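You operate a simulated robot arm through the tools that you are given. There is no shell and no other tool. Be economical: measure what you need, move in short steps, check, and stop when the job is done.

The job below is to be done with a simulated two-armed robot. You get a single attempt, and the scene is never put back.

JOB
Take the puck with the black disc and put it on the red cap on the cart. Fetch the foil cap with the brown grip and set it on the orange cover. Put the blank with the orange dot on the bench marked wash away on the bench marked leak test. Take the steel ring with the yellow band and put it on the square plate numbered fifty. Put the carton marked chain on the bench marked press away on the shelf three of the tall rack. Take the orange cap and leave it on the bench with the blue edge. Put the red cap on the bench marked press away on the bench marked flanges. Any order will do. Set down upright: carton marked chain.

It is judged by the outcome, as a careful person would: the job done as asked, and still so three seconds after it is handed in. It fails if anything else is knocked over, pushed out of place, dropped, spilled or broken. A push-on lid holds only when it is set on centred and level and pressed home; a screw cap is set on level and turned clockwise until tight.

ROBOT AND FRAMES
Two 7-joint arms with fingered hands on one trunk, on a base that drives. Base frame: it is fixed to the floor where the robot stands at the start and does not move with it; the origin is under the middle of the robot, x ahead of it, y to its left, z up; the surface under the hand at the start is at about z = 850. Units: mm, rad, N and s.
The left shoulder is at the start at [147, 182, 943], the right one opposite. With the tool pointing down near the work surface each hand reaches from about 100 to 900 mm from the robot's upright axis, wherever it stands, measured 20 degrees to its own side. Places, roughly: bench marked flanges [-1500, -4400, 900]; bench marked leak test [600, 2400, 800]; bench with the blue edge [600, -3300, 800]; blank with the orange dot (5x5x2 cm) [-1300, 1300, 900]; carton marked chain [750, 1000, 1000]; foil cap with the brown grip (9x9x7 cm) [700, 0, 900]; orange cap (8x8x2 cm) [700, 600, 900]; orange cover (11x11x2 cm) [800, -300, 900]; puck with the black disc (5x5x3 cm) [600, -100, 900]; red cap (7x7x2 cm) [700, 400, 900]; red cap on the cart (6x6x3 cm) [600, -400, 900]; shelf three of the tall rack [-6800, -5300, 1300]; square plate numbered fifty [500, -2250, 750]; steel ring with the yellow band (5x5x2 cm) [400, 1800, 900]. Payload 3.8 kg a hand.
Tool frame (each hand has its own): the origin (TCP) lies between the finger pads and is the grasp point; the fingertips stand 30 mm ahead of it; z points along the fingers, y is the line along which they close. Largest opening 104 mm; the body of the gripper starts 35 mm behind the TCP. The gripper is a hand of 4 fingers: y runs from the thumb to the fingers, the wrist lies at [-17, -104, -178] in the tool frame.
Orientation is told as [roll, pitch, yaw] about the base's x, y, z axes, in that order, counted from this pose: with the fingers straight down and the wrist toward the robot, the tool's x, y and z point along [0, 1, 0], [1, 0, 0] and [0, 0, -1] of the base frame.

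CONTROLS
- The arms move only by the tool servo_tool. It takes "left_targets", "right_targets" or both (then of equal length, played together; a hand with none holds still); each is a list of rows, each a list of 6 numbers: the turn, a rotation vector about the tool's x, y, z in rad, then the shift along the tool's x, y, z in mm. In form: [[wx, wy, wz, x, y, z], ...]. A call has 1 to 20 rows; each row shifts and turns the commanded pose from where the row before left it, along the tool's axes as they then stand. Each row takes 0.2 s and may step no farther than 50 mm and 0.15 rad from the row before; otherwise, the whole call is refused. A pose out of reach is approached as far as the arm can. The call stops where the force on the tool passes 40 N (or 10 N more than at its start, if that is more) or the arm is blocked; 0.2 s more then pass. In this call time passes only in rows, and 0.2 s behind the last. The reply holds the time, the measured pose of the TCP, the force on the tool along the base axes, the opening and the grip force, in the units named above and with some noise, with the torque about the TCP (base axes, N m) and any sound that the robot's microphone picked up.
- Cameras (640 x 400 px; columns grow to the right, rows downward): "scene" is now at [269.2, 3.7, 1151.6]; the picture's right is [0.04, -1.00, 0.00], its down [-0.27, -0.01, -0.96] and it looks along [0.96, 0.04, -0.27] (base axes); focal length 214 px, centre (320, 200). "left" rides on the left gripper at [-66, -90, -126] in its tool frame; the picture's right is [-0.78, -0.30, 0.56], its down [0.57, -0.70, 0.42] and it looks along [0.27, 0.65, 0.71] (tool axes); focal length 275 px, centre (320, 200). "right" rides on the right gripper at [66, -90, -126] in its tool frame; the picture's right is [-0.78, 0.30, -0.56], its down [-0.57, -0.70, 0.42] and it looks along [-0.26, 0.65, 0.71] (tool axes); focal length 275 px, centre (320, 200). There is no depth. A picture from a camera that has moved, and an enlarged one, comes with that camera's place and axes in the base frame and with its lens.
- capture(camera): a new picture of that camera. It takes no simulated time.
- move_column(by): slides the trunk up (or, below 0, down) by that many mm; the arms and the scene camera ride with it, the base frame stays. It gives what a move gives, with no picture.
- drive_base(legs): drives the robot by 1 to 6 legs, each [ahead, left, turn to the left] in mm, mm and rad, along the robot's own axes; the way and the turn of a leg run together, so that a leg with both is an arc; at most 1500 mm and 3.142 rad a leg. The arms and the cameras ride along, it lands a little off, and it stops where it bumps. It gives what a move gives.
- curl_fingers(index, middle, ring, thumb_bend, thumb_turn, hand): sets how far each is bent, from 0 (flat) to 100 (curled in); at 30 the hand is open as for a grip, at 70 the pads meet at the TCP. One left out holds its place. A second passes; each finger stops where it meets its share of the squeeze, and holds until it gets a number again. It is the only way to open and close the hand. It gives what a move gives, with no picture; readings hold the bend of each and the force on the fingers (four entries, about 0 where the hand has none), thumb and palm. thumb_turn goes from beside the hand (0) to across from the fingers (100), as for a grip.
- turn_head(pan, tilt): turns the head with the scene camera to pan (to the left, within 1.501 rad either way) and tilt (down, from -0.506 to 1.204), counted from straight ahead of the robot. It gives what a move gives.
- enlarge(camera, box): a new picture of the part [left, top, right, bottom] of that camera's present view, enlarged. It takes no simulated time.
- finish_job(): hands the job in; it is judged then, once.

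Go step by step. Nothing tells you exact positions but the pictures and the camera data: compare them with the known pose of the tool, close in by small moves and look again before you grip or let go. The budget is 207 turns and 194 pictures, counting those below and the enlarged ones. Unless the task says otherwise, let go and move clear before handing in.

The tools are called after "Request:" as name(argument=value, ...) on one line, values as JSON. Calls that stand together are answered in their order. servo_tool: Moves the arms, as the interface text tells. Its arguments: {"type":"object","properties":{"left_targets":{"type":"array","items":{"type":"array","items":{"type":"number"}}},"right_targets":{"type":"array","items":{"type":"array","items":{"type":"number"}}}},"required":[]} The other tools are called the same way: move_column (by) slides the trunk up or down; curl_fingers (index, middle, ring, thumb_bend, thumb_turn, hand) moves the fingers one by one; drive_base (legs) drives the base; turn_head (pan, tilt) turns the head that bears the scene camera; capture (camera) takes a picture; enlarge (camera, box) takes an enlarged picture of a part of a camera's view; finish_job () hands the job in.

At the start:

```text
time: 0.0
left_position: [441.8, 242.0, 1116.1]
left_tcp_rot: [-0.001, 0.0, 0.0]
left_contact_force: [0.3, 0.5, -0.9]
left_moment: [0.0, 0.02, -0.04]
left_gripper_width: 103.5
left_grasp_force: 0.1
left_shape: jaw
left_bend: [30.0, 30.0, 30.0, 30.0, 97.0]
left_finger forces: [0.1, 0.1, 0.0, 0.0, 0.1, 0.1]
right_position: [475.8, -145.9, 1102.8]
right_tcp_rot: [0.001, -0.001, -0.001]
right_contact_force: [0.1, -0.2, 0.1]
right_moment: [-0.02, -0.02, 0.0]
right_gripper_width: 103.8
right_grasp_force: 0.0
right_shape: jaw
right_bend: [30.0, 30.0, 30.0, 30.0, 97.0]
right_finger forces: [0.0, 0.0, 0.0, 0.1, 0.1, 0.0]
trunk travel left (down, up): [-100.0, 656.0]
robot x, y, heading: [-2.1, 5.3, -0.0]
head pan, tilt: [0.038, 0.269]
```

scene: 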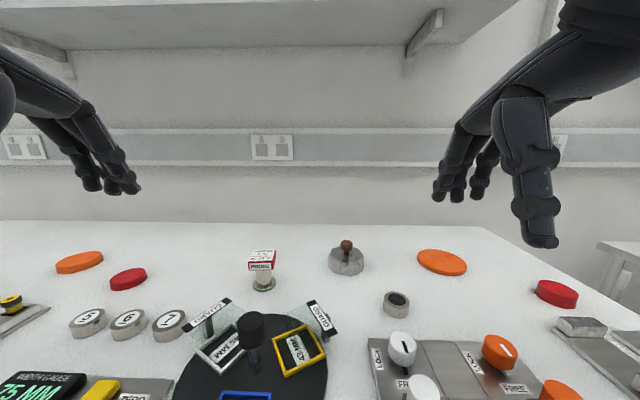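
right: 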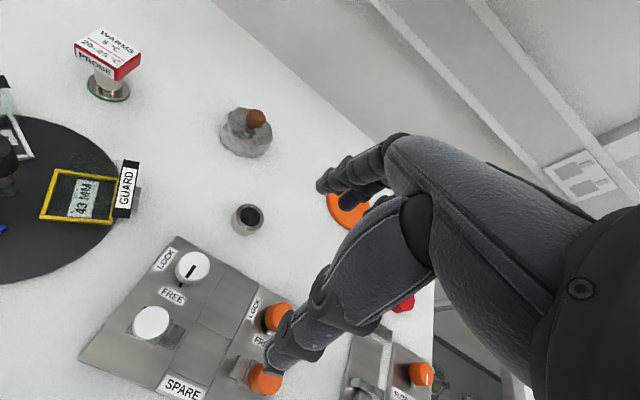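
left: 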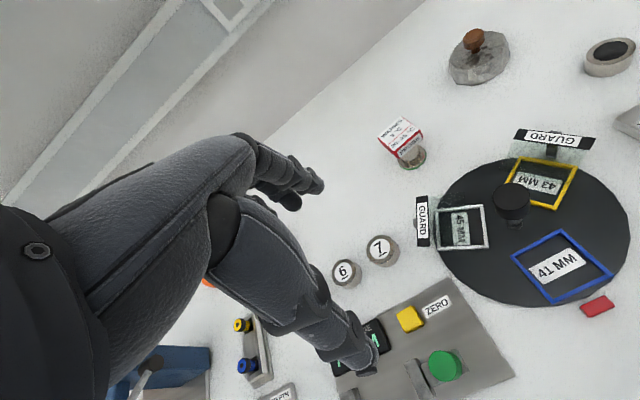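

I see the bench ahead, with the puck near [588,-117], the foil cap near [708,-38], the orange cover near [742,-275] and the red caps on both sides. First I'll look to the left and the right.

Request:
turn_head(pan=0.9, tilt=0.4)

Request:
capture(camera="scene")

Request:
turn_head(pan=-0.9, tilt=0.4)

Request:
capture(camera="scene")

Request:
turn_head(pan=0, tilt=0.8)

Request:
capture(camera="scene")

```text
time: 1.2
left_position: [441.3, 241.5, 1115.9]
left_tcp_rot: [0.0, -0.001, -0.001]
left_contact_force: [0.3, 0.7, 0.1]
left_moment: [0.01, 0.01, 0.02]
left_gripper_width: 103.6
left_grasp_force: 0.0
left_shape: jaw
left_bend: [30.0, 30.0, 30.0, 30.0, 97.0]
left_finger forces: [0.1, 0.0, 0.0, 0.1, 0.0, 0.1]
right_position: [475.5, -146.4, 1102.7]
right_tcp_rot: [0.0, 0.0, -0.001]
right_contact_force: [0.4, 0.2, 0.4]
right_moment: [0.0, -0.01, 0.02]
right_gripper_width: 103.8
right_grasp_force: 0.0
right_shape: jaw
right_bend: [30.0, 30.0, 30.0, 30.0, 97.0]
right_finger forces: [0.1, 0.1, 0.0, 0.0, 0.0, 0.0]
trunk travel left (down, up): [-100.0, 656.0]
robot x, y, heading: [-0.4, -0.3, 0.001]
head pan, tilt: [0.901, 0.4]
```

```text
190 pictures are left
camera scene: at [233.4, 72.7, 1139.5], right [0.78, -0.62, 0.0], down [-0.24, -0.3, -0.92], along [0.57, 0.72, -0.39], focal length 214 px, centre (320, 200)
```

scene: 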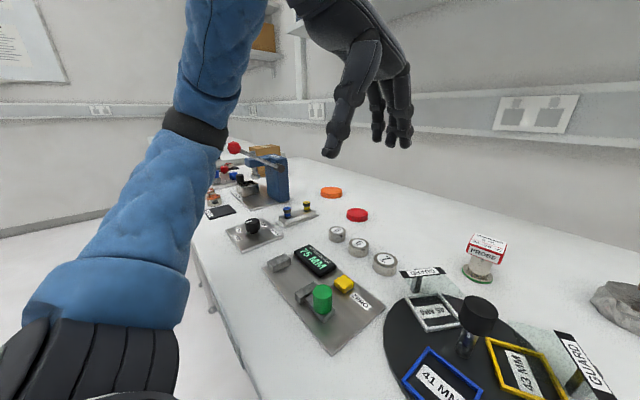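

```text
time: 3.0
left_position: [441.1, 242.4, 1116.6]
left_tcp_rot: [0.0, 0.0, -0.001]
left_contact_force: [0.5, 0.4, -0.3]
left_moment: [-0.02, 0.0, -0.01]
left_gripper_width: 103.7
left_grasp_force: 0.1
left_shape: jaw
left_bend: [30.0, 30.0, 30.0, 30.0, 97.0]
left_finger forces: [0.1, 0.0, 0.1, 0.0, 0.0, 0.0]
right_position: [474.9, -146.5, 1101.6]
right_tcp_rot: [0.0, 0.0, 0.001]
right_contact_force: [-0.2, -0.4, 0.9]
right_moment: [-0.01, 0.01, -0.03]
right_gripper_width: 103.6
right_grasp_force: 0.1
right_shape: jaw
right_bend: [30.0, 30.0, 30.0, 30.0, 97.0]
right_finger forces: [0.0, 0.0, 0.1, 0.0, 0.0, 0.0]
trunk travel left (down, up): [-100.0, 656.0]
robot x, y, heading: [0.7, 0.9, -0.001]
head pan, tilt: [-0.901, 0.4]
```

```text
189 pictures are left
camera scene: at [233.4, -72.4, 1139.5], right [-0.78, -0.62, 0.0], down [-0.24, 0.3, -0.92], along [0.57, -0.72, -0.39], focal length 214 px, centre (320, 200)
```

scene: 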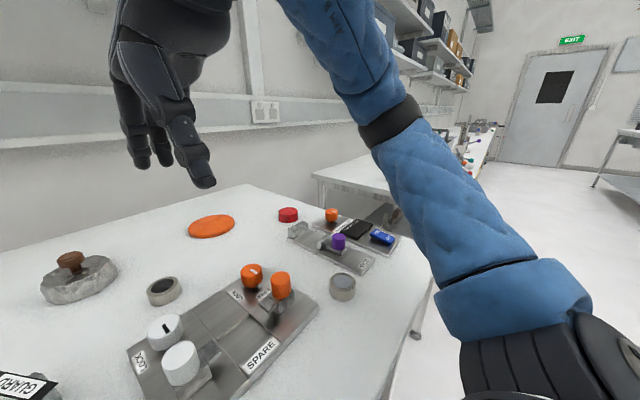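

```text
time: 4.2
left_position: [443.1, 241.7, 1117.5]
left_tcp_rot: [0.0, 0.001, -0.001]
left_contact_force: [-0.4, 0.0, -0.5]
left_moment: [0.02, 0.0, -0.04]
left_gripper_width: 103.8
left_grasp_force: 0.1
left_shape: jaw
left_bend: [30.0, 30.0, 30.0, 30.0, 97.0]
left_finger forces: [0.0, 0.1, 0.0, 0.0, 0.0, 0.0]
right_position: [475.5, -146.3, 1101.8]
right_tcp_rot: [0.001, 0.0, -0.001]
right_contact_force: [-0.5, 1.3, -0.7]
right_moment: [-0.03, -0.03, -0.03]
right_gripper_width: 103.8
right_grasp_force: 0.0
right_shape: jaw
right_bend: [30.0, 30.0, 30.0, 30.0, 97.0]
right_finger forces: [0.2, 0.0, 0.1, 0.1, 0.1, 0.0]
trunk travel left (down, up): [-100.0, 656.0]
robot x, y, heading: [-1.9, 1.8, -0.002]
head pan, tilt: [0.0, 0.799]
```

```text
188 pictures are left
camera scene: at [256.5, 0.1, 1104.4], right [0.0, -1.0, 0.0], down [-0.72, 0.0, -0.7], along [0.7, 0.0, -0.72], focal length 214 px, centre (320, 200)
```

scene: 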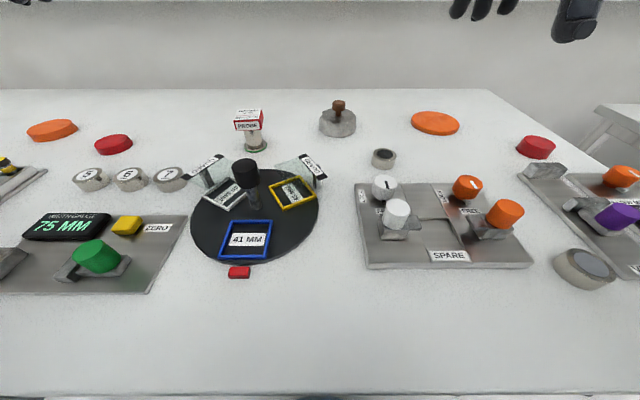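

The whole front stretch is one bench. The puck is near [591,-117] and the target red cap near [632,-432]. I'll bring the right hand above the puck.

Request:
servo_tool(right_targets=[[0, 0, 0, 7, 29, 32], [0, 0, 0, 7, 29, 32], [0, 0, 0, 7, 29, 32], [0, 0, 0, 7, 29, 32]])

Request:
turn_head(pan=-0.2, tilt=0.6)

Request:
capture(camera="scene")

Request:
capture(camera="right")

```text
time: 5.2
left_position: [443.2, 242.2, 1116.5]
left_tcp_rot: [0.0, 0.001, 0.0]
left_contact_force: [0.4, 0.1, 0.5]
left_moment: [0.02, 0.0, 0.01]
left_gripper_width: 103.7
left_grasp_force: 0.0
left_shape: jaw
left_bend: [30.0, 30.0, 30.0, 30.0, 97.0]
left_finger forces: [0.0, 0.0, 0.1, 0.0, 0.0, 0.0]
right_position: [590.9, -116.5, 976.4]
right_tcp_rot: [0.001, 0.002, 0.0]
right_contact_force: [-0.7, -0.2, 0.1]
right_moment: [-0.06, 0.0, 0.01]
right_gripper_width: 103.6
right_grasp_force: 0.0
right_shape: jaw
right_bend: [30.0, 30.0, 30.0, 30.0, 97.0]
right_finger forces: [0.0, 0.0, 0.1, 0.1, 0.0, 0.0]
trunk travel left (down, up): [-100.0, 656.0]
robot x, y, heading: [1.7, -1.3, -0.0]
head pan, tilt: [0.0, 0.799]
```

```text
time: 5.9
left_position: [441.9, 241.8, 1116.4]
left_tcp_rot: [0.0, 0.0, 0.0]
left_contact_force: [-0.7, 0.2, -0.7]
left_moment: [0.0, 0.0, 0.01]
left_gripper_width: 103.8
left_grasp_force: 0.1
left_shape: jaw
left_bend: [30.0, 30.0, 30.0, 30.0, 97.0]
left_finger forces: [0.0, 0.0, 0.1, 0.0, 0.1, 0.1]
right_position: [589.9, -117.3, 976.3]
right_tcp_rot: [0.002, 0.0, -0.001]
right_contact_force: [-0.5, 0.2, -0.1]
right_moment: [-0.02, -0.01, -0.02]
right_gripper_width: 103.6
right_grasp_force: 0.0
right_shape: jaw
right_bend: [30.0, 30.0, 30.0, 30.0, 97.0]
right_finger forces: [0.1, 0.1, 0.1, 0.0, 0.1, 0.1]
trunk travel left (down, up): [-100.0, 656.0]
robot x, y, heading: [1.7, 0.1, 0.002]
head pan, tilt: [-0.201, 0.6]
```

```text
187 pictures are left
camera scene: at [262.5, -17.4, 1121.1], right [-0.2, -0.98, 0.0], down [-0.55, 0.11, -0.82], along [0.81, -0.16, -0.57], focal length 214 px, centre (320, 200)
```

scene: 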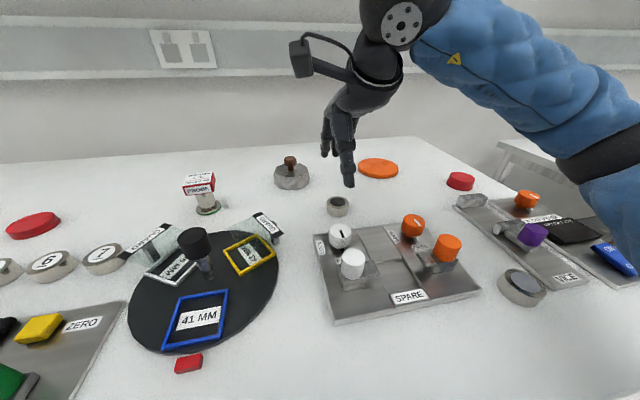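

```text
186 pictures are left
camera right: at [499.9, -51.0, 1102.1], right [0.3, -0.78, 0.56], down [-0.7, -0.57, -0.42], along [0.65, -0.26, -0.71], focal length 275 px, centre (320, 200)
```

right: 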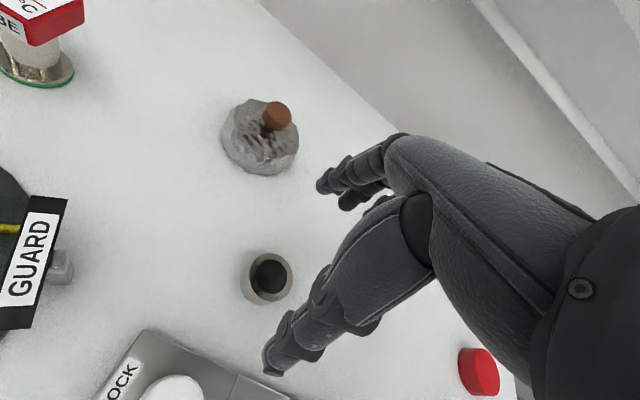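

The puck sits at about [595,-117.5]. I'll narrow the hand a little so the thumb clears the white knob, then descend.

Request:
curl_fingers(hand="right", index=40, middle=40, ring=40, thumb_bend=40)

Request:
servo_tool(right_targets=[[0, 0, 0, 0, 5, 30], [0, 0, 0, 0, 0, 30]])

Request:
capture(camera="right")

Request:
enlarge(camera="scene", box=[220, 110, 460, 260])

```text
time: 6.9
left_position: [442.4, 241.4, 1116.3]
left_tcp_rot: [-0.001, 0.001, 0.0]
left_contact_force: [-0.3, 0.7, 0.3]
left_moment: [0.02, 0.0, -0.02]
left_gripper_width: 103.4
left_grasp_force: 0.1
left_shape: jaw
left_bend: [30.0, 30.0, 30.0, 30.0, 97.0]
left_finger forces: [0.0, 0.0, 0.0, 0.0, 0.1, 0.0]
right_position: [590.2, -118.4, 977.3]
right_tcp_rot: [0.0, -0.001, -0.001]
right_contact_force: [0.2, 1.0, 0.4]
right_moment: [0.02, 0.0, -0.05]
right_gripper_width: 80.4
right_grasp_force: 0.0
right_shape: fingers
right_bend: [40.0, 40.0, 40.0, 40.0, 97.0]
right_finger forces: [0.0, 0.1, 0.0, 0.0, 0.0, 0.0]
trunk travel left (down, up): [-100.0, 656.0]
robot x, y, heading: [-3.6, -0.1, -0.003]
head pan, tilt: [-0.201, 0.6]
```

```text
time: 7.5
left_position: [442.2, 241.4, 1116.0]
left_tcp_rot: [0.001, 0.001, -0.001]
left_contact_force: [-0.1, 0.0, 0.4]
left_moment: [-0.01, -0.02, 0.02]
left_gripper_width: 103.6
left_grasp_force: 0.0
left_shape: jaw
left_bend: [30.0, 30.0, 30.0, 30.0, 97.0]
left_finger forces: [0.0, 0.0, 0.0, 0.0, 0.1, 0.1]
right_position: [595.6, -118.2, 914.5]
right_tcp_rot: [0.001, -0.001, 0.0]
right_contact_force: [0.1, 0.3, -0.6]
right_moment: [-0.01, -0.01, -0.01]
right_gripper_width: 79.9
right_grasp_force: 0.0
right_shape: fingers
right_bend: [40.0, 40.0, 40.0, 40.0, 97.0]
right_finger forces: [0.0, 0.0, 0.1, 0.0, 0.0, 0.0]
trunk travel left (down, up): [-100.0, 656.0]
robot x, y, heading: [2.0, -0.5, 0.006]
head pan, tilt: [-0.201, 0.6]
```

```text
185 pictures are left
camera right: at [506.0, -52.3, 1040.3], right [0.3, -0.78, 0.56], down [-0.7, -0.57, -0.42], along [0.65, -0.27, -0.71], focal length 275 px, centre (320, 200)
```

right: 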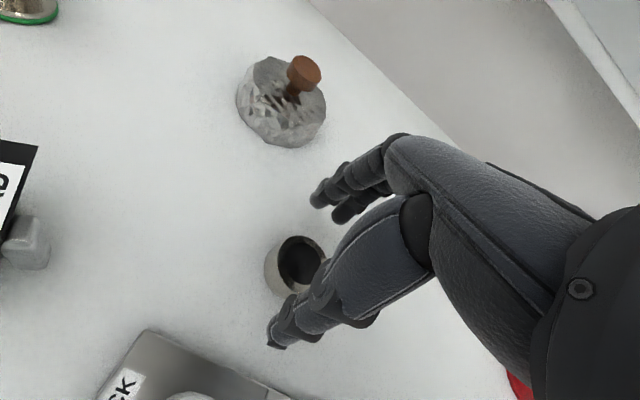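

```text
2.67 times, centred on (340, 185) of scene
camera zoom: at [262.7, -17.6, 1121.1], right [-0.2, -0.98, 0.0], down [-0.55, 0.11, -0.82], along [0.81, -0.16, -0.57], focal length 572 px, centre (267, 240)
```

zoom: 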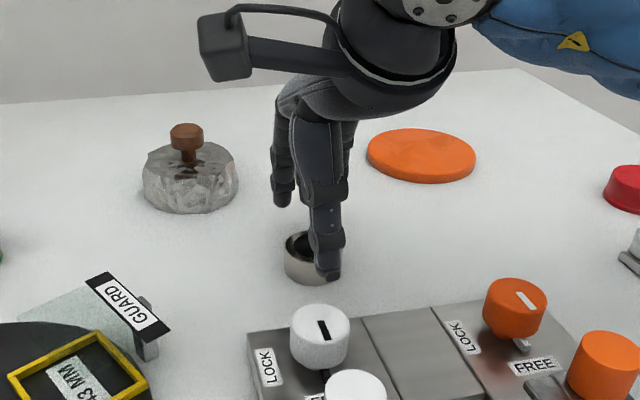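

The puck is centred under the hand at [595.8,-118.3]. I'll descend and grip it.

Request:
servo_tool(right_targets=[[0, 0, 0, 0, 0, 15], [0, 0, 0, 0, 0, 14]])

Request:
curl_fingers(hand="right", index=60, middle=60, ring=60, thumb_bend=60)

Request:
capture(camera="right")

```text
time: 8.1
left_position: [442.4, 242.1, 1117.1]
left_tcp_rot: [-0.001, 0.001, -0.001]
left_contact_force: [0.4, 0.2, -1.0]
left_moment: [0.03, -0.02, -0.03]
left_gripper_width: 103.7
left_grasp_force: 0.1
left_shape: jaw
left_bend: [30.0, 30.0, 30.0, 30.0, 97.0]
left_finger forces: [0.0, 0.0, 0.1, 0.0, 0.0, 0.0]
right_position: [597.2, -117.4, 883.4]
right_tcp_rot: [-0.001, 0.0, 0.001]
right_contact_force: [-0.7, -0.4, 0.1]
right_moment: [-0.03, 0.02, 0.02]
right_gripper_width: 80.1
right_grasp_force: 0.0
right_shape: fingers
right_bend: [40.0, 40.0, 40.0, 40.0, 97.0]
right_finger forces: [0.1, 0.0, 0.0, 0.0, 0.0, 0.1]
trunk travel left (down, up): [-100.0, 656.0]
robot x, y, heading: [1.5, -2.4, 0.0]
head pan, tilt: [-0.201, 0.6]
```

```text
time: 9.1
left_position: [442.7, 242.3, 1115.4]
left_tcp_rot: [0.001, 0.001, -0.001]
left_contact_force: [-0.3, 0.3, -0.3]
left_moment: [-0.03, 0.0, 0.0]
left_gripper_width: 103.6
left_grasp_force: 0.0
left_shape: jaw
left_bend: [30.0, 30.0, 30.0, 30.0, 97.0]
left_finger forces: [0.0, 0.0, 0.1, 0.0, 0.0, 0.0]
right_position: [596.8, -118.2, 884.6]
right_tcp_rot: [0.001, -0.001, 0.0]
right_contact_force: [0.6, 0.2, 0.3]
right_moment: [0.01, -0.01, -0.03]
right_gripper_width: 36.7
right_grasp_force: 4.6
right_shape: fingers
right_bend: [58.0, 57.0, 60.0, 56.0, 97.0]
right_finger forces: [1.4, 3.1, 0.1, 0.0, 4.2, 0.0]
trunk travel left (down, up): [-100.0, 656.0]
robot x, y, heading: [2.0, -0.5, 0.002]
head pan, tilt: [-0.201, 0.6]
```

```text
183 pictures are left
camera right: at [506.5, -51.4, 1011.2], right [0.3, -0.78, 0.56], down [-0.7, -0.57, -0.42], along [0.65, -0.27, -0.71], focal length 275 px, centre (320, 200)
```

right: 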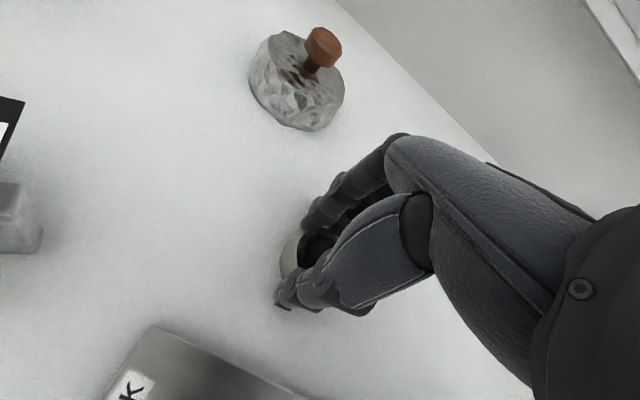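

The puck appears gripped. I'll close the ring finger a bit more, lift and check.

Request:
curl_fingers(hand="right", index=66, middle=66, ring=66, thumb_bend=66)

Request:
servo_tool(right_targets=[[0, 0, 0, 0, 0, -30], [0, 0, 0, 0, 0, -40], [0, 0, 0, 0, 0, -40]])

Request:
capture(camera="right")

Request:
enlarge(camera="scene", box=[220, 110, 460, 260])

```text
time: 10.1
left_position: [442.6, 240.9, 1117.1]
left_tcp_rot: [0.002, 0.0, 0.0]
left_contact_force: [0.7, 0.4, -0.1]
left_moment: [-0.02, 0.01, 0.04]
left_gripper_width: 104.0
left_grasp_force: 0.1
left_shape: jaw
left_bend: [30.0, 30.0, 30.0, 30.0, 97.0]
left_finger forces: [0.1, 0.1, 0.0, 0.0, 0.0, 0.0]
right_position: [598.1, -117.5, 886.2]
right_tcp_rot: [0.0, 0.0, 0.001]
right_contact_force: [0.4, -0.3, 0.1]
right_moment: [-0.03, -0.01, 0.02]
right_gripper_width: 34.8
right_grasp_force: 10.1
right_shape: fingers
right_bend: [60.0, 60.0, 66.0, 56.0, 96.0]
right_finger forces: [4.2, 6.4, 0.0, 0.0, 9.8, 0.0]
trunk travel left (down, up): [-100.0, 656.0]
robot x, y, heading: [-0.2, -1.0, 0.002]
head pan, tilt: [-0.201, 0.6]
```

```text
time: 10.9
left_position: [441.8, 241.2, 1118.2]
left_tcp_rot: [0.0, 0.001, 0.0]
left_contact_force: [-0.8, 0.0, 0.5]
left_moment: [0.03, -0.01, 0.0]
left_gripper_width: 103.8
left_grasp_force: 0.0
left_shape: jaw
left_bend: [30.0, 30.0, 30.0, 30.0, 97.0]
left_finger forces: [0.0, 0.0, 0.1, 0.1, 0.1, 0.0]
right_position: [595.2, -116.9, 996.7]
right_tcp_rot: [0.001, 0.002, 0.0]
right_contact_force: [-0.5, -0.3, -1.6]
right_moment: [0.01, -0.01, 0.03]
right_gripper_width: 34.8
right_grasp_force: 10.1
right_shape: fingers
right_bend: [60.0, 60.0, 66.0, 56.0, 96.0]
right_finger forces: [4.3, 6.0, 0.1, 0.0, 9.7, 0.0]
trunk travel left (down, up): [-100.0, 656.0]
robot x, y, heading: [-1.5, 1.5, 0.001]
head pan, tilt: [-0.201, 0.6]
```

```text
182 pictures are left
camera right: at [505.5, -51.2, 1121.5], right [0.3, -0.78, 0.56], down [-0.7, -0.57, -0.42], along [0.65, -0.26, -0.71], focal length 275 px, centre (320, 200)
```

right: 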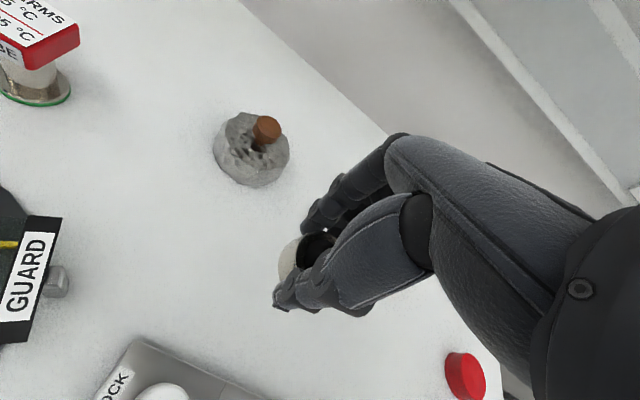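

```text
2.67 times, centred on (340, 185) of scene
camera zoom: at [262.2, -17.4, 1121.3], right [-0.2, -0.98, 0.0], down [-0.55, 0.11, -0.83], along [0.81, -0.16, -0.56], focal length 572 px, centre (267, 240)
```

zoom: 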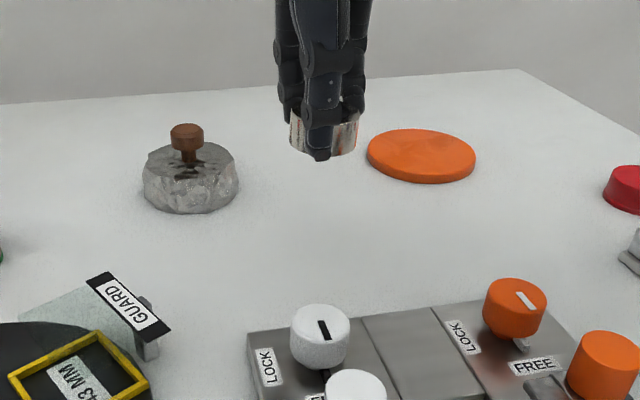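

The puck is held level. I'll carry it towards the red cap on the right and look again.

Request:
servo_tool(right_targets=[[0, 0, 0, -45, 5, 0], [0, 0, 0, -45, 5, 0], [0, 0, 0, -45, 5, 0], [0, 0, 0, -45, 5, 0], [0, 0, 0, -45, 5, 0], [0, 0, 0, -45, 5, 0]])

Request:
turn_head(pan=-0.6, tilt=0.5)

Request:
capture(camera="scene")

Request:
capture(camera="right")

```text
time: 12.3
left_position: [442.5, 242.1, 1115.9]
left_tcp_rot: [-0.001, 0.001, 0.0]
left_contact_force: [-0.1, -0.2, 0.1]
left_moment: [0.02, 0.01, -0.02]
left_gripper_width: 103.9
left_grasp_force: 0.0
left_shape: jaw
left_bend: [30.0, 30.0, 30.0, 30.0, 97.0]
left_finger forces: [0.0, 0.1, 0.1, 0.0, 0.0, 0.1]
right_position: [621.9, -387.4, 997.2]
right_tcp_rot: [0.001, 0.001, 0.002]
right_contact_force: [-0.5, 0.8, -2.8]
right_moment: [0.08, 0.0, -0.01]
right_gripper_width: 34.6
right_grasp_force: 10.4
right_shape: fingers
right_bend: [60.0, 60.0, 66.0, 56.0, 96.0]
right_finger forces: [4.1, 6.0, 0.0, 0.0, 9.6, 0.0]
trunk travel left (down, up): [-100.0, 656.0]
robot x, y, heading: [-0.9, 0.2, 0.001]
head pan, tilt: [-0.201, 0.6]
```

```text
time: 13.2
left_position: [440.9, 241.0, 1115.3]
left_tcp_rot: [0.001, 0.001, 0.0]
left_contact_force: [0.5, -0.2, 0.7]
left_moment: [0.03, 0.01, 0.01]
left_gripper_width: 103.5
left_grasp_force: 0.0
left_shape: jaw
left_bend: [30.0, 30.0, 30.0, 30.0, 97.0]
left_finger forces: [0.0, 0.1, 0.0, 0.1, 0.1, 0.1]
right_position: [621.3, -386.6, 995.5]
right_tcp_rot: [0.002, -0.001, 0.0]
right_contact_force: [0.1, 0.0, -3.2]
right_moment: [0.0, -0.01, 0.02]
right_gripper_width: 34.7
right_grasp_force: 9.7
right_shape: fingers
right_bend: [60.0, 60.0, 66.0, 56.0, 96.0]
right_finger forces: [4.1, 5.9, 0.0, 0.1, 9.6, 0.0]
trunk travel left (down, up): [-100.0, 656.0]
robot x, y, heading: [-1.6, 0.9, 0.002]
head pan, tilt: [-0.6, 0.499]
```

```text
180 pictures are left
camera scene: at [251.2, -51.4, 1130.2], right [-0.56, -0.83, 0.0], down [-0.4, 0.27, -0.88], along [0.72, -0.5, -0.48], focal length 214 px, centre (320, 200)
```

scene: 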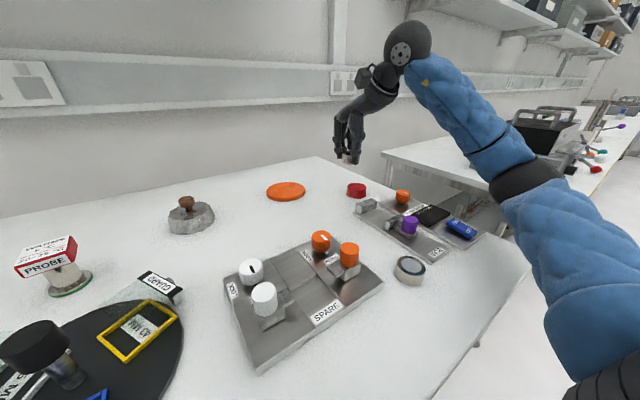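

```text
179 pictures are left
camera right: at [532.4, -320.3, 1122.2], right [0.3, -0.78, 0.56], down [-0.7, -0.57, -0.42], along [0.65, -0.26, -0.71], focal length 275 px, centre (320, 200)
```

right: 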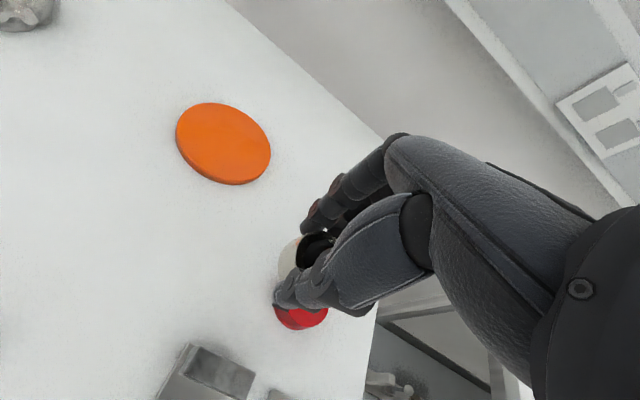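

I'll enlarge the view for a sharper estimate of the cap and the puck.

Request:
enlarge(camera="scene", box=[300, 130, 400, 210])

Request:
enlarge(camera="right", box=[220, 190, 420, 350])

```text
5.00 times, centred on (350, 170) of scene
camera zoom: at [251.2, -51.4, 1130.2], right [-0.56, -0.83, 0.0], down [-0.4, 0.27, -0.88], along [0.72, -0.5, -0.48], focal length 1072 px, centre (170, 350)
```

zoom: 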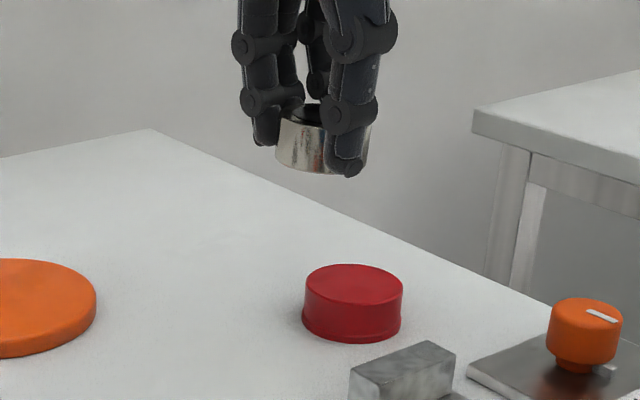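

```text
2.50 times, centred on (320, 270) of right
camera zoom: at [532.4, -320.3, 1122.2], right [0.3, -0.78, 0.56], down [-0.7, -0.57, -0.42], along [0.65, -0.26, -0.71], focal length 688 px, centre (320, 25)
```

zoom: 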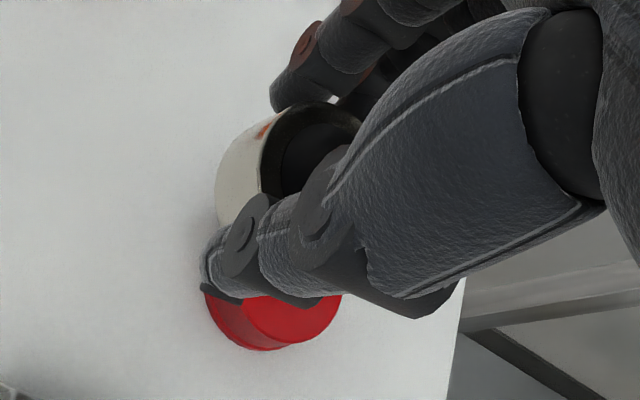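

I take the cap's top centre to be about [634,-440,880] and the puck bottom to be 36 mm under the TCP. I'll move over the cap and lower to just above it.

Request:
servo_tool(right_targets=[[0, 0, 0, -27, 6, 0], [0, 0, 0, -27, 6, 0], [0, 0, 0, 0, 0, 30], [0, 0, 0, 0, 0, 30]])

Request:
enlarge(camera="scene", box=[310, 140, 410, 220])

Request:
enlarge(camera="right", box=[220, 190, 420, 350])

```text
time: 14.2
left_position: [441.8, 241.7, 1117.2]
left_tcp_rot: [-0.001, 0.0, 0.001]
left_contact_force: [0.4, -0.6, 0.5]
left_moment: [-0.01, -0.03, 0.02]
left_gripper_width: 103.7
left_grasp_force: 0.1
left_shape: jaw
left_bend: [30.0, 30.0, 30.0, 30.0, 97.0]
left_finger forces: [0.0, 0.0, 0.1, 0.0, 0.0, 0.0]
right_position: [635.9, -441.9, 935.8]
right_tcp_rot: [0.0, 0.001, -0.001]
right_contact_force: [0.2, -1.3, -2.9]
right_moment: [-0.07, -0.03, 0.01]
right_gripper_width: 34.6
right_grasp_force: 9.5
right_shape: fingers
right_bend: [60.0, 60.0, 66.0, 56.0, 96.0]
right_finger forces: [4.1, 5.8, 0.0, 0.0, 9.5, 0.0]
trunk travel left (down, up): [-100.0, 656.0]
robot x, y, heading: [-1.4, -1.4, -0.001]
head pan, tilt: [-0.6, 0.499]
```

```text
5.00 times, centred on (360, 180) of scene
camera zoom: at [251.3, -51.6, 1130.2], right [-0.56, -0.83, 0.0], down [-0.4, 0.27, -0.88], along [0.72, -0.5, -0.48], focal length 1072 px, centre (120, 300)
```

zoom: 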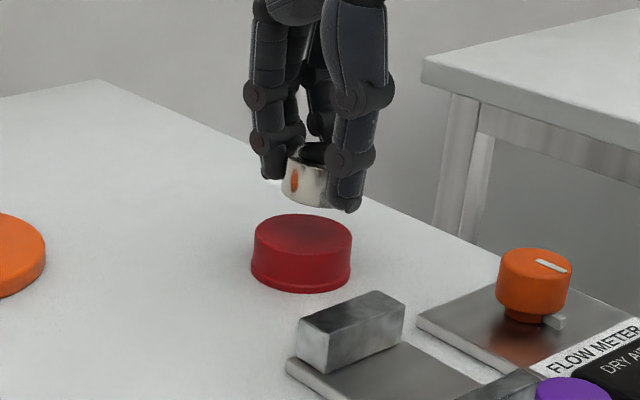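

```text
2.50 times, centred on (320, 270) of right
camera zoom: at [546.7, -375.6, 1060.8], right [0.3, -0.78, 0.56], down [-0.7, -0.57, -0.42], along [0.65, -0.26, -0.71], focal length 688 px, centre (320, 25)
```

zoom: 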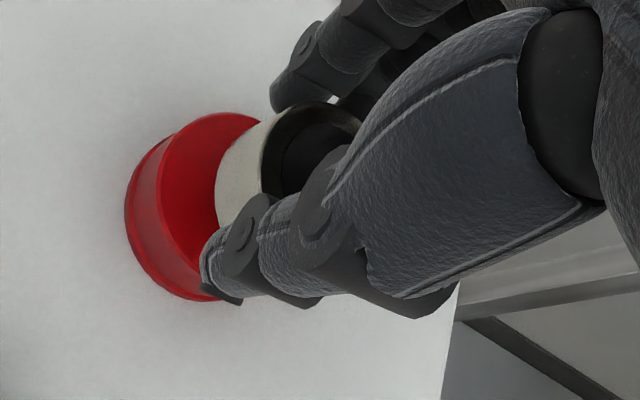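

The puck is above the cap within a few millimetres. I'll nudge it by about [+1,+2] and lower it in small steps.

Request:
servo_tool(right_targets=[[0, 0, 0, 2, 1, 8], [0, 0, 0, 0, 0, 8]])

Request:
enlarge(camera="scene", box=[310, 140, 410, 220])

Request:
enlarge(camera="right", box=[220, 190, 420, 350])

```text
time: 14.8
left_position: [443.2, 241.8, 1116.7]
left_tcp_rot: [0.001, 0.001, -0.001]
left_contact_force: [0.6, 0.3, -0.6]
left_moment: [-0.02, 0.0, 0.01]
left_gripper_width: 103.9
left_grasp_force: 0.0
left_shape: jaw
left_bend: [30.0, 30.0, 30.0, 30.0, 97.0]
left_finger forces: [0.1, 0.0, 0.1, 0.0, 0.1, 0.0]
right_position: [639.1, -440.4, 920.1]
right_tcp_rot: [0.0, -0.001, -0.002]
right_contact_force: [0.1, -0.2, -2.9]
right_moment: [0.04, -0.01, 0.02]
right_gripper_width: 34.6
right_grasp_force: 9.5
right_shape: fingers
right_bend: [60.0, 60.0, 66.0, 56.0, 96.0]
right_finger forces: [4.0, 5.8, 0.0, 0.1, 9.6, 0.1]
trunk travel left (down, up): [-100.0, 656.0]
robot x, y, heading: [-1.7, 1.5, -0.004]
head pan, tilt: [-0.6, 0.499]
```

```text
5.00 times, centred on (360, 180) of scene
camera zoom: at [251.1, -51.6, 1130.2], right [-0.56, -0.83, 0.0], down [-0.4, 0.27, -0.88], along [0.72, -0.5, -0.48], focal length 1072 px, centre (120, 300)
```

zoom: 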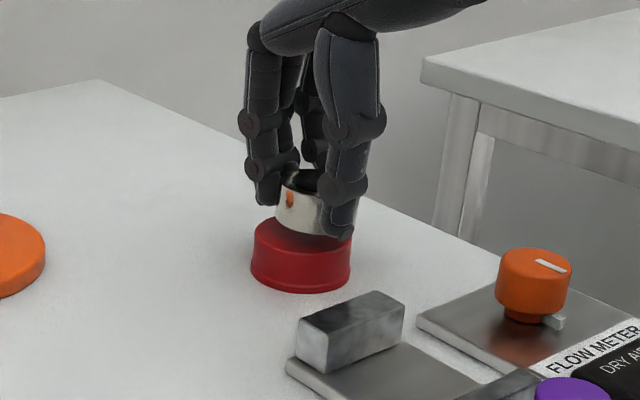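

```text
2.50 times, centred on (320, 270) of right
camera zoom: at [548.1, -374.2, 1045.1], right [0.3, -0.78, 0.56], down [-0.7, -0.57, -0.42], along [0.65, -0.26, -0.71], focal length 688 px, centre (320, 25)
```

zoom: 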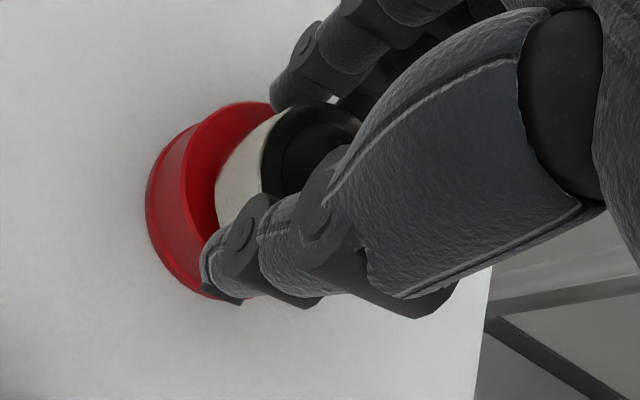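

Comparing the puck with the cap directly, it needs roughly [+2,+4]. I'll shift and set it down gently.

Request:
servo_tool(right_targets=[[0, 0, 0, 4, 2, 0], [0, 0, 0, 0, 0, 2], [0, 0, 0, 0, 0, 2]])

Request:
enlarge(camera="scene", box=[320, 150, 400, 210])

```text
time: 15.6
left_position: [442.8, 241.4, 1117.0]
left_tcp_rot: [0.0, 0.0, 0.0]
left_contact_force: [0.1, 0.4, 0.7]
left_moment: [-0.05, 0.0, 0.0]
left_gripper_width: 103.6
left_grasp_force: 0.1
left_shape: jaw
left_bend: [30.0, 30.0, 30.0, 30.0, 97.0]
left_finger forces: [0.1, 0.0, 0.0, 0.1, 0.1, 0.1]
right_position: [642.2, -436.6, 915.3]
right_tcp_rot: [0.001, 0.0, -0.002]
right_contact_force: [0.3, -0.1, -2.9]
right_moment: [0.03, 0.01, 0.03]
right_gripper_width: 34.5
right_grasp_force: 9.5
right_shape: fingers
right_bend: [60.0, 60.0, 66.0, 56.0, 96.0]
right_finger forces: [4.0, 5.8, 0.0, 0.0, 9.5, 0.1]
trunk travel left (down, up): [-100.0, 656.0]
robot x, y, heading: [-0.0, 0.9, 0.0]
head pan, tilt: [-0.6, 0.499]
```

```text
6.67 times, centred on (360, 180) of scene
camera zoom: at [251.2, -51.5, 1130.2], right [-0.56, -0.83, 0.0], down [-0.4, 0.27, -0.88], along [0.72, -0.5, -0.48], focal length 1430 px, centre (53, 333)
```

zoom: 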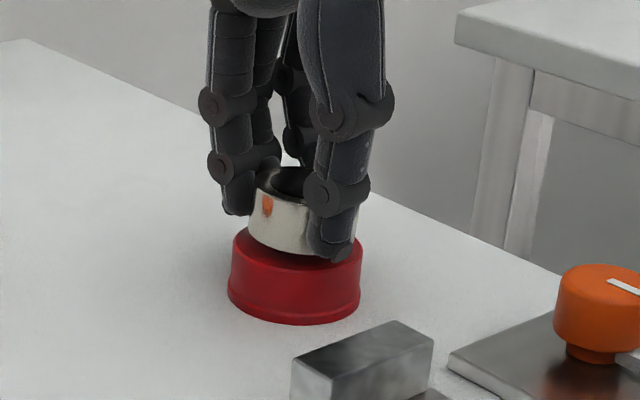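

Nearly centred and just above. I'll lower in 2 mm steps until it touches.

Request:
servo_tool(right_targets=[[0, 0, 0, 0, 0, 2], [0, 0, 0, 0, 0, 1.5]])

Request:
enlarge(camera="scene", box=[320, 150, 400, 210])

```text
time: 16.2
left_position: [443.4, 241.2, 1116.5]
left_tcp_rot: [-0.001, 0.001, 0.0]
left_contact_force: [0.2, 0.1, 0.0]
left_moment: [0.02, 0.01, -0.01]
left_gripper_width: 103.9
left_grasp_force: 0.0
left_shape: jaw
left_bend: [30.0, 30.0, 30.0, 30.0, 97.0]
left_finger forces: [0.1, 0.0, 0.0, 0.0, 0.0, 0.1]
right_position: [640.8, -437.5, 912.2]
right_tcp_rot: [-0.002, -0.001, -0.001]
right_contact_force: [-0.1, 0.3, -2.5]
right_moment: [0.02, -0.03, 0.02]
right_gripper_width: 34.5
right_grasp_force: 10.2
right_shape: fingers
right_bend: [60.0, 60.0, 66.0, 56.0, 96.0]
right_finger forces: [4.0, 5.8, 0.0, 0.0, 9.5, 0.0]
trunk travel left (down, up): [-100.0, 656.0]
robot x, y, heading: [1.2, 1.0, -0.004]
head pan, tilt: [-0.6, 0.499]
```

```text
6.67 times, centred on (360, 180) of scene
camera zoom: at [251.2, -51.5, 1130.2], right [-0.56, -0.83, 0.0], down [-0.4, 0.27, -0.88], along [0.72, -0.5, -0.48], focal length 1430 px, centre (53, 333)
```

zoom: 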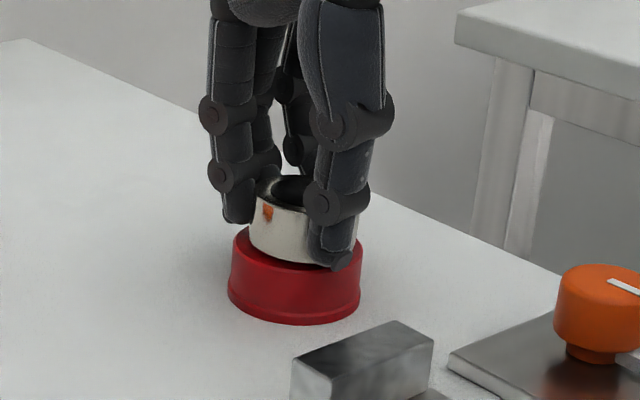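

Request:
servo_tool(right_targets=[[0, 0, 0, 0, 0, 1.5], [0, 0, 0, 0, 0, 1.5]])

Request:
enlarge(camera="scene", box=[320, 150, 400, 210])

```text
time: 16.8
left_position: [443.5, 241.5, 1116.1]
left_tcp_rot: [-0.001, 0.0, 0.0]
left_contact_force: [0.4, 0.8, 0.1]
left_moment: [0.05, -0.01, 0.02]
left_gripper_width: 103.6
left_grasp_force: 0.0
left_shape: jaw
left_bend: [30.0, 30.0, 30.0, 30.0, 97.0]
left_finger forces: [0.0, 0.0, 0.0, 0.0, 0.0, 0.0]
right_position: [640.0, -437.2, 910.4]
right_tcp_rot: [0.002, -0.003, 0.001]
right_contact_force: [0.0, -0.4, 0.7]
right_moment: [-0.01, 0.05, 0.03]
right_gripper_width: 34.9
right_grasp_force: 10.3
right_shape: fingers
right_bend: [60.0, 60.0, 66.0, 56.0, 96.0]
right_finger forces: [3.9, 6.7, 0.0, 0.0, 9.9, 0.0]
trunk travel left (down, up): [-100.0, 656.0]
robot x, y, heading: [-1.4, -1.7, -0.0]
head pan, tilt: [-0.6, 0.499]
```

```text
6.67 times, centred on (360, 180) of scene
camera zoom: at [250.9, -51.3, 1130.4], right [-0.56, -0.83, 0.0], down [-0.4, 0.27, -0.88], along [0.72, -0.5, -0.48], focal length 1430 px, centre (53, 333)
```

zoom: 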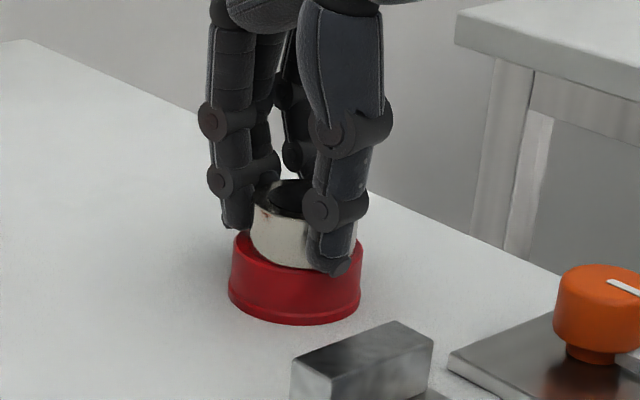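

It's touching (the weight is off the hand). I'll open in two steps and lift clear.

Request:
curl_fingers(hand="right", index=50, middle=50, ring=50, thumb_bend=48)

Request:
curl_fingers(hand="right", index=36, middle=36, ring=36, thumb_bend=36)

Request:
servo_tool(right_targets=[[0, 0, 0, 0, 0, -20], [0, 0, 0, 0, 0, -40], [0, 0, 0, 0, 0, -40]])

Request:
capture(camera="scene")

Request:
enlarge(camera="scene", box=[320, 150, 400, 210])

```text
time: 17.8
left_position: [442.2, 241.9, 1117.7]
left_tcp_rot: [0.001, -0.002, 0.0]
left_contact_force: [0.2, 0.5, -1.5]
left_moment: [0.01, 0.0, 0.0]
left_gripper_width: 103.6
left_grasp_force: 0.0
left_shape: jaw
left_bend: [30.0, 30.0, 30.0, 30.0, 97.0]
left_finger forces: [0.1, 0.0, 0.0, 0.0, 0.0, 0.0]
right_position: [641.2, -437.4, 908.7]
right_tcp_rot: [-0.002, -0.002, 0.0]
right_contact_force: [-0.4, -0.4, 0.1]
right_moment: [0.0, 0.01, 0.0]
right_gripper_width: 55.9
right_grasp_force: 0.1
right_shape: fingers
right_bend: [50.0, 50.0, 50.0, 48.0, 97.0]
right_finger forces: [0.0, 0.0, 0.0, 0.0, 0.1, 0.0]
trunk travel left (down, up): [-100.0, 656.0]
robot x, y, heading: [2.3, -1.9, 0.001]
head pan, tilt: [-0.6, 0.499]
```

```text
time: 18.8
left_position: [442.1, 241.8, 1117.0]
left_tcp_rot: [0.001, 0.0, 0.001]
left_contact_force: [-0.3, 0.4, 1.0]
left_moment: [0.0, 0.0, -0.01]
left_gripper_width: 103.4
left_grasp_force: 0.0
left_shape: jaw
left_bend: [30.0, 30.0, 30.0, 30.0, 97.0]
left_finger forces: [0.0, 0.1, 0.0, 0.0, 0.1, 0.0]
right_position: [641.0, -436.9, 908.9]
right_tcp_rot: [0.001, 0.001, 0.0]
right_contact_force: [0.0, -0.6, -0.8]
right_moment: [-0.06, 0.0, -0.01]
right_gripper_width: 89.1
right_grasp_force: 0.0
right_shape: fingers
right_bend: [36.0, 36.0, 36.0, 36.0, 97.0]
right_finger forces: [0.0, 0.1, 0.0, 0.0, 0.0, 0.1]
trunk travel left (down, up): [-100.0, 656.0]
robot x, y, heading: [-0.4, 2.4, -0.003]
head pan, tilt: [-0.6, 0.499]
```

```text
time: 19.6
left_position: [441.2, 241.8, 1117.5]
left_tcp_rot: [0.0, 0.0, 0.0]
left_contact_force: [0.4, 0.1, 0.8]
left_moment: [-0.04, 0.03, 0.01]
left_gripper_width: 103.8
left_grasp_force: 0.0
left_shape: jaw
left_bend: [30.0, 30.0, 30.0, 30.0, 97.0]
left_finger forces: [0.0, 0.0, 0.0, 0.0, 0.1, 0.0]
right_position: [641.1, -437.5, 1008.4]
right_tcp_rot: [-0.002, 0.001, -0.002]
right_contact_force: [-0.5, -0.6, 0.7]
right_moment: [-0.01, 0.01, 0.0]
right_gripper_width: 89.5
right_grasp_force: 0.1
right_shape: fingers
right_bend: [36.0, 36.0, 36.0, 36.0, 97.0]
right_finger forces: [0.0, 0.1, 0.1, 0.1, 0.1, 0.0]
trunk travel left (down, up): [-100.0, 656.0]
robot x, y, heading: [0.1, -0.3, -0.001]
head pan, tilt: [-0.6, 0.499]
```

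```text
169 pictures are left
camera scene: at [250.6, -51.0, 1130.5], right [-0.56, -0.83, 0.0], down [-0.4, 0.27, -0.88], along [0.72, -0.5, -0.48], focal length 214 px, centre (320, 200)
```

scene: 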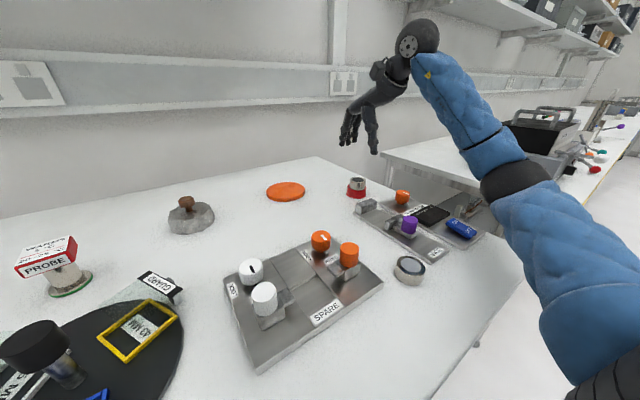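

```text
6.67 times, centred on (360, 180) of scene
camera zoom: at [250.6, -51.0, 1130.5], right [-0.56, -0.83, 0.0], down [-0.4, 0.27, -0.88], along [0.72, -0.5, -0.48], focal length 1430 px, centre (53, 333)
```

zoom: 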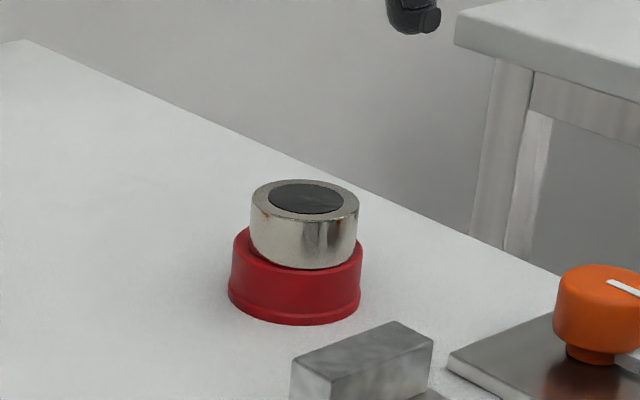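

The puck stands on the red cap. Next is the foil cap; I'll move the right hand towards it and look closely.

Request:
servo_tool(right_targets=[[0, 0, 0, 45, 5, -5], [0, 0, 0, 45, 8, -5], [0, 0, 0, 45, 8, -5], [0, 0, 0, 45, 8, -5], [0, 0, 0, 45, 8, 0], [0, 0, 0, 45, 8, 0], [0, 0, 0, 45, 8, 0], [0, 0, 0, 45, 8, 0], [0, 0, 0, 36, 5, 0]])

Request:
turn_head(pan=-0.15, tilt=0.5)

Request:
enlarge(camera="scene", box=[240, 130, 400, 230])

Request:
capture(camera="right")

```text
time: 21.6
left_position: [441.8, 242.4, 1117.1]
left_tcp_rot: [0.0, 0.0, 0.0]
left_contact_force: [-0.2, 0.2, -0.5]
left_moment: [0.0, 0.02, 0.03]
left_gripper_width: 103.6
left_grasp_force: 0.0
left_shape: jaw
left_bend: [30.0, 30.0, 30.0, 30.0, 97.0]
left_finger forces: [0.0, 0.1, 0.0, 0.1, 0.1, 0.1]
right_position: [707.5, -40.4, 1030.5]
right_tcp_rot: [-0.001, 0.0, -0.001]
right_contact_force: [0.2, 0.1, 1.1]
right_moment: [0.0, 0.01, -0.02]
right_gripper_width: 89.3
right_grasp_force: 0.0
right_shape: fingers
right_bend: [36.0, 36.0, 36.0, 36.0, 97.0]
right_finger forces: [0.0, 0.0, 0.0, 0.0, 0.0, 0.0]
trunk travel left (down, up): [-100.0, 656.0]
robot x, y, heading: [-2.5, 2.2, -0.0]
head pan, tilt: [-0.6, 0.499]
```

```text
time: 22.5
left_position: [442.7, 242.3, 1116.4]
left_tcp_rot: [0.0, 0.001, -0.001]
left_contact_force: [-0.1, 0.6, 0.4]
left_moment: [-0.01, -0.01, -0.02]
left_gripper_width: 103.8
left_grasp_force: 0.1
left_shape: jaw
left_bend: [30.0, 30.0, 30.0, 30.0, 97.0]
left_finger forces: [0.1, 0.0, 0.0, 0.0, 0.0, 0.1]
right_position: [706.5, -40.0, 1031.2]
right_tcp_rot: [0.0, -0.001, -0.001]
right_contact_force: [-0.8, 0.2, -0.6]
right_moment: [0.01, 0.03, 0.0]
right_gripper_width: 89.2
right_grasp_force: 0.0
right_shape: fingers
right_bend: [36.0, 36.0, 36.0, 36.0, 97.0]
right_finger forces: [0.0, 0.0, 0.0, 0.0, 0.0, 0.0]
trunk travel left (down, up): [-100.0, 656.0]
robot x, y, heading: [1.5, -2.1, 0.001]
head pan, tilt: [-0.15, 0.499]
```

```text
4.00 times, centred on (320, 180) of scene
camera zoom: at [265.8, -13.5, 1130.3], right [-0.15, -0.99, 0.0], down [-0.47, 0.07, -0.88], along [0.87, -0.13, -0.48], focal length 858 px, centre (320, 280)
```

zoom: 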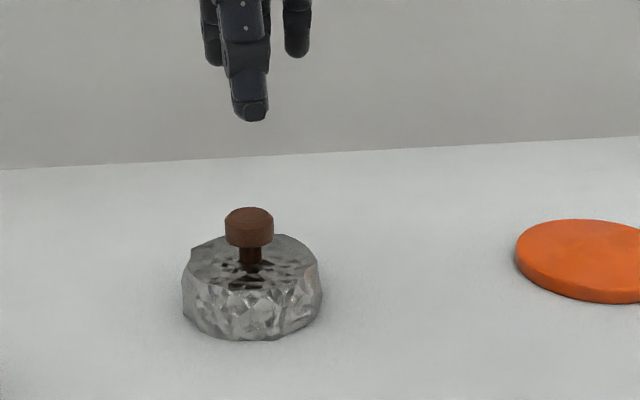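

```text
166 pictures are left
camera right: at [617.6, 24.8, 1156.2], right [0.3, -0.78, 0.56], down [-0.7, -0.57, -0.42], along [0.65, -0.26, -0.71], focal length 275 px, centre (320, 200)
```

right: 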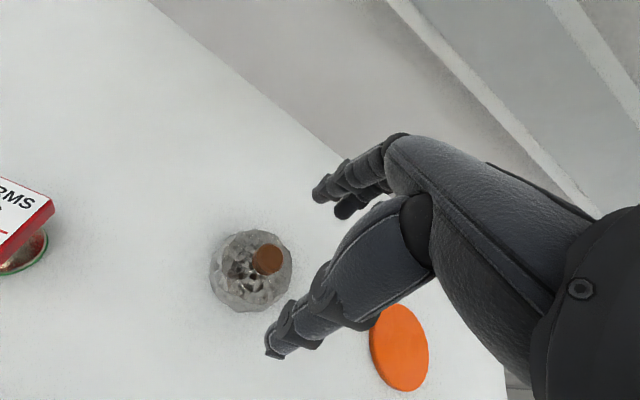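

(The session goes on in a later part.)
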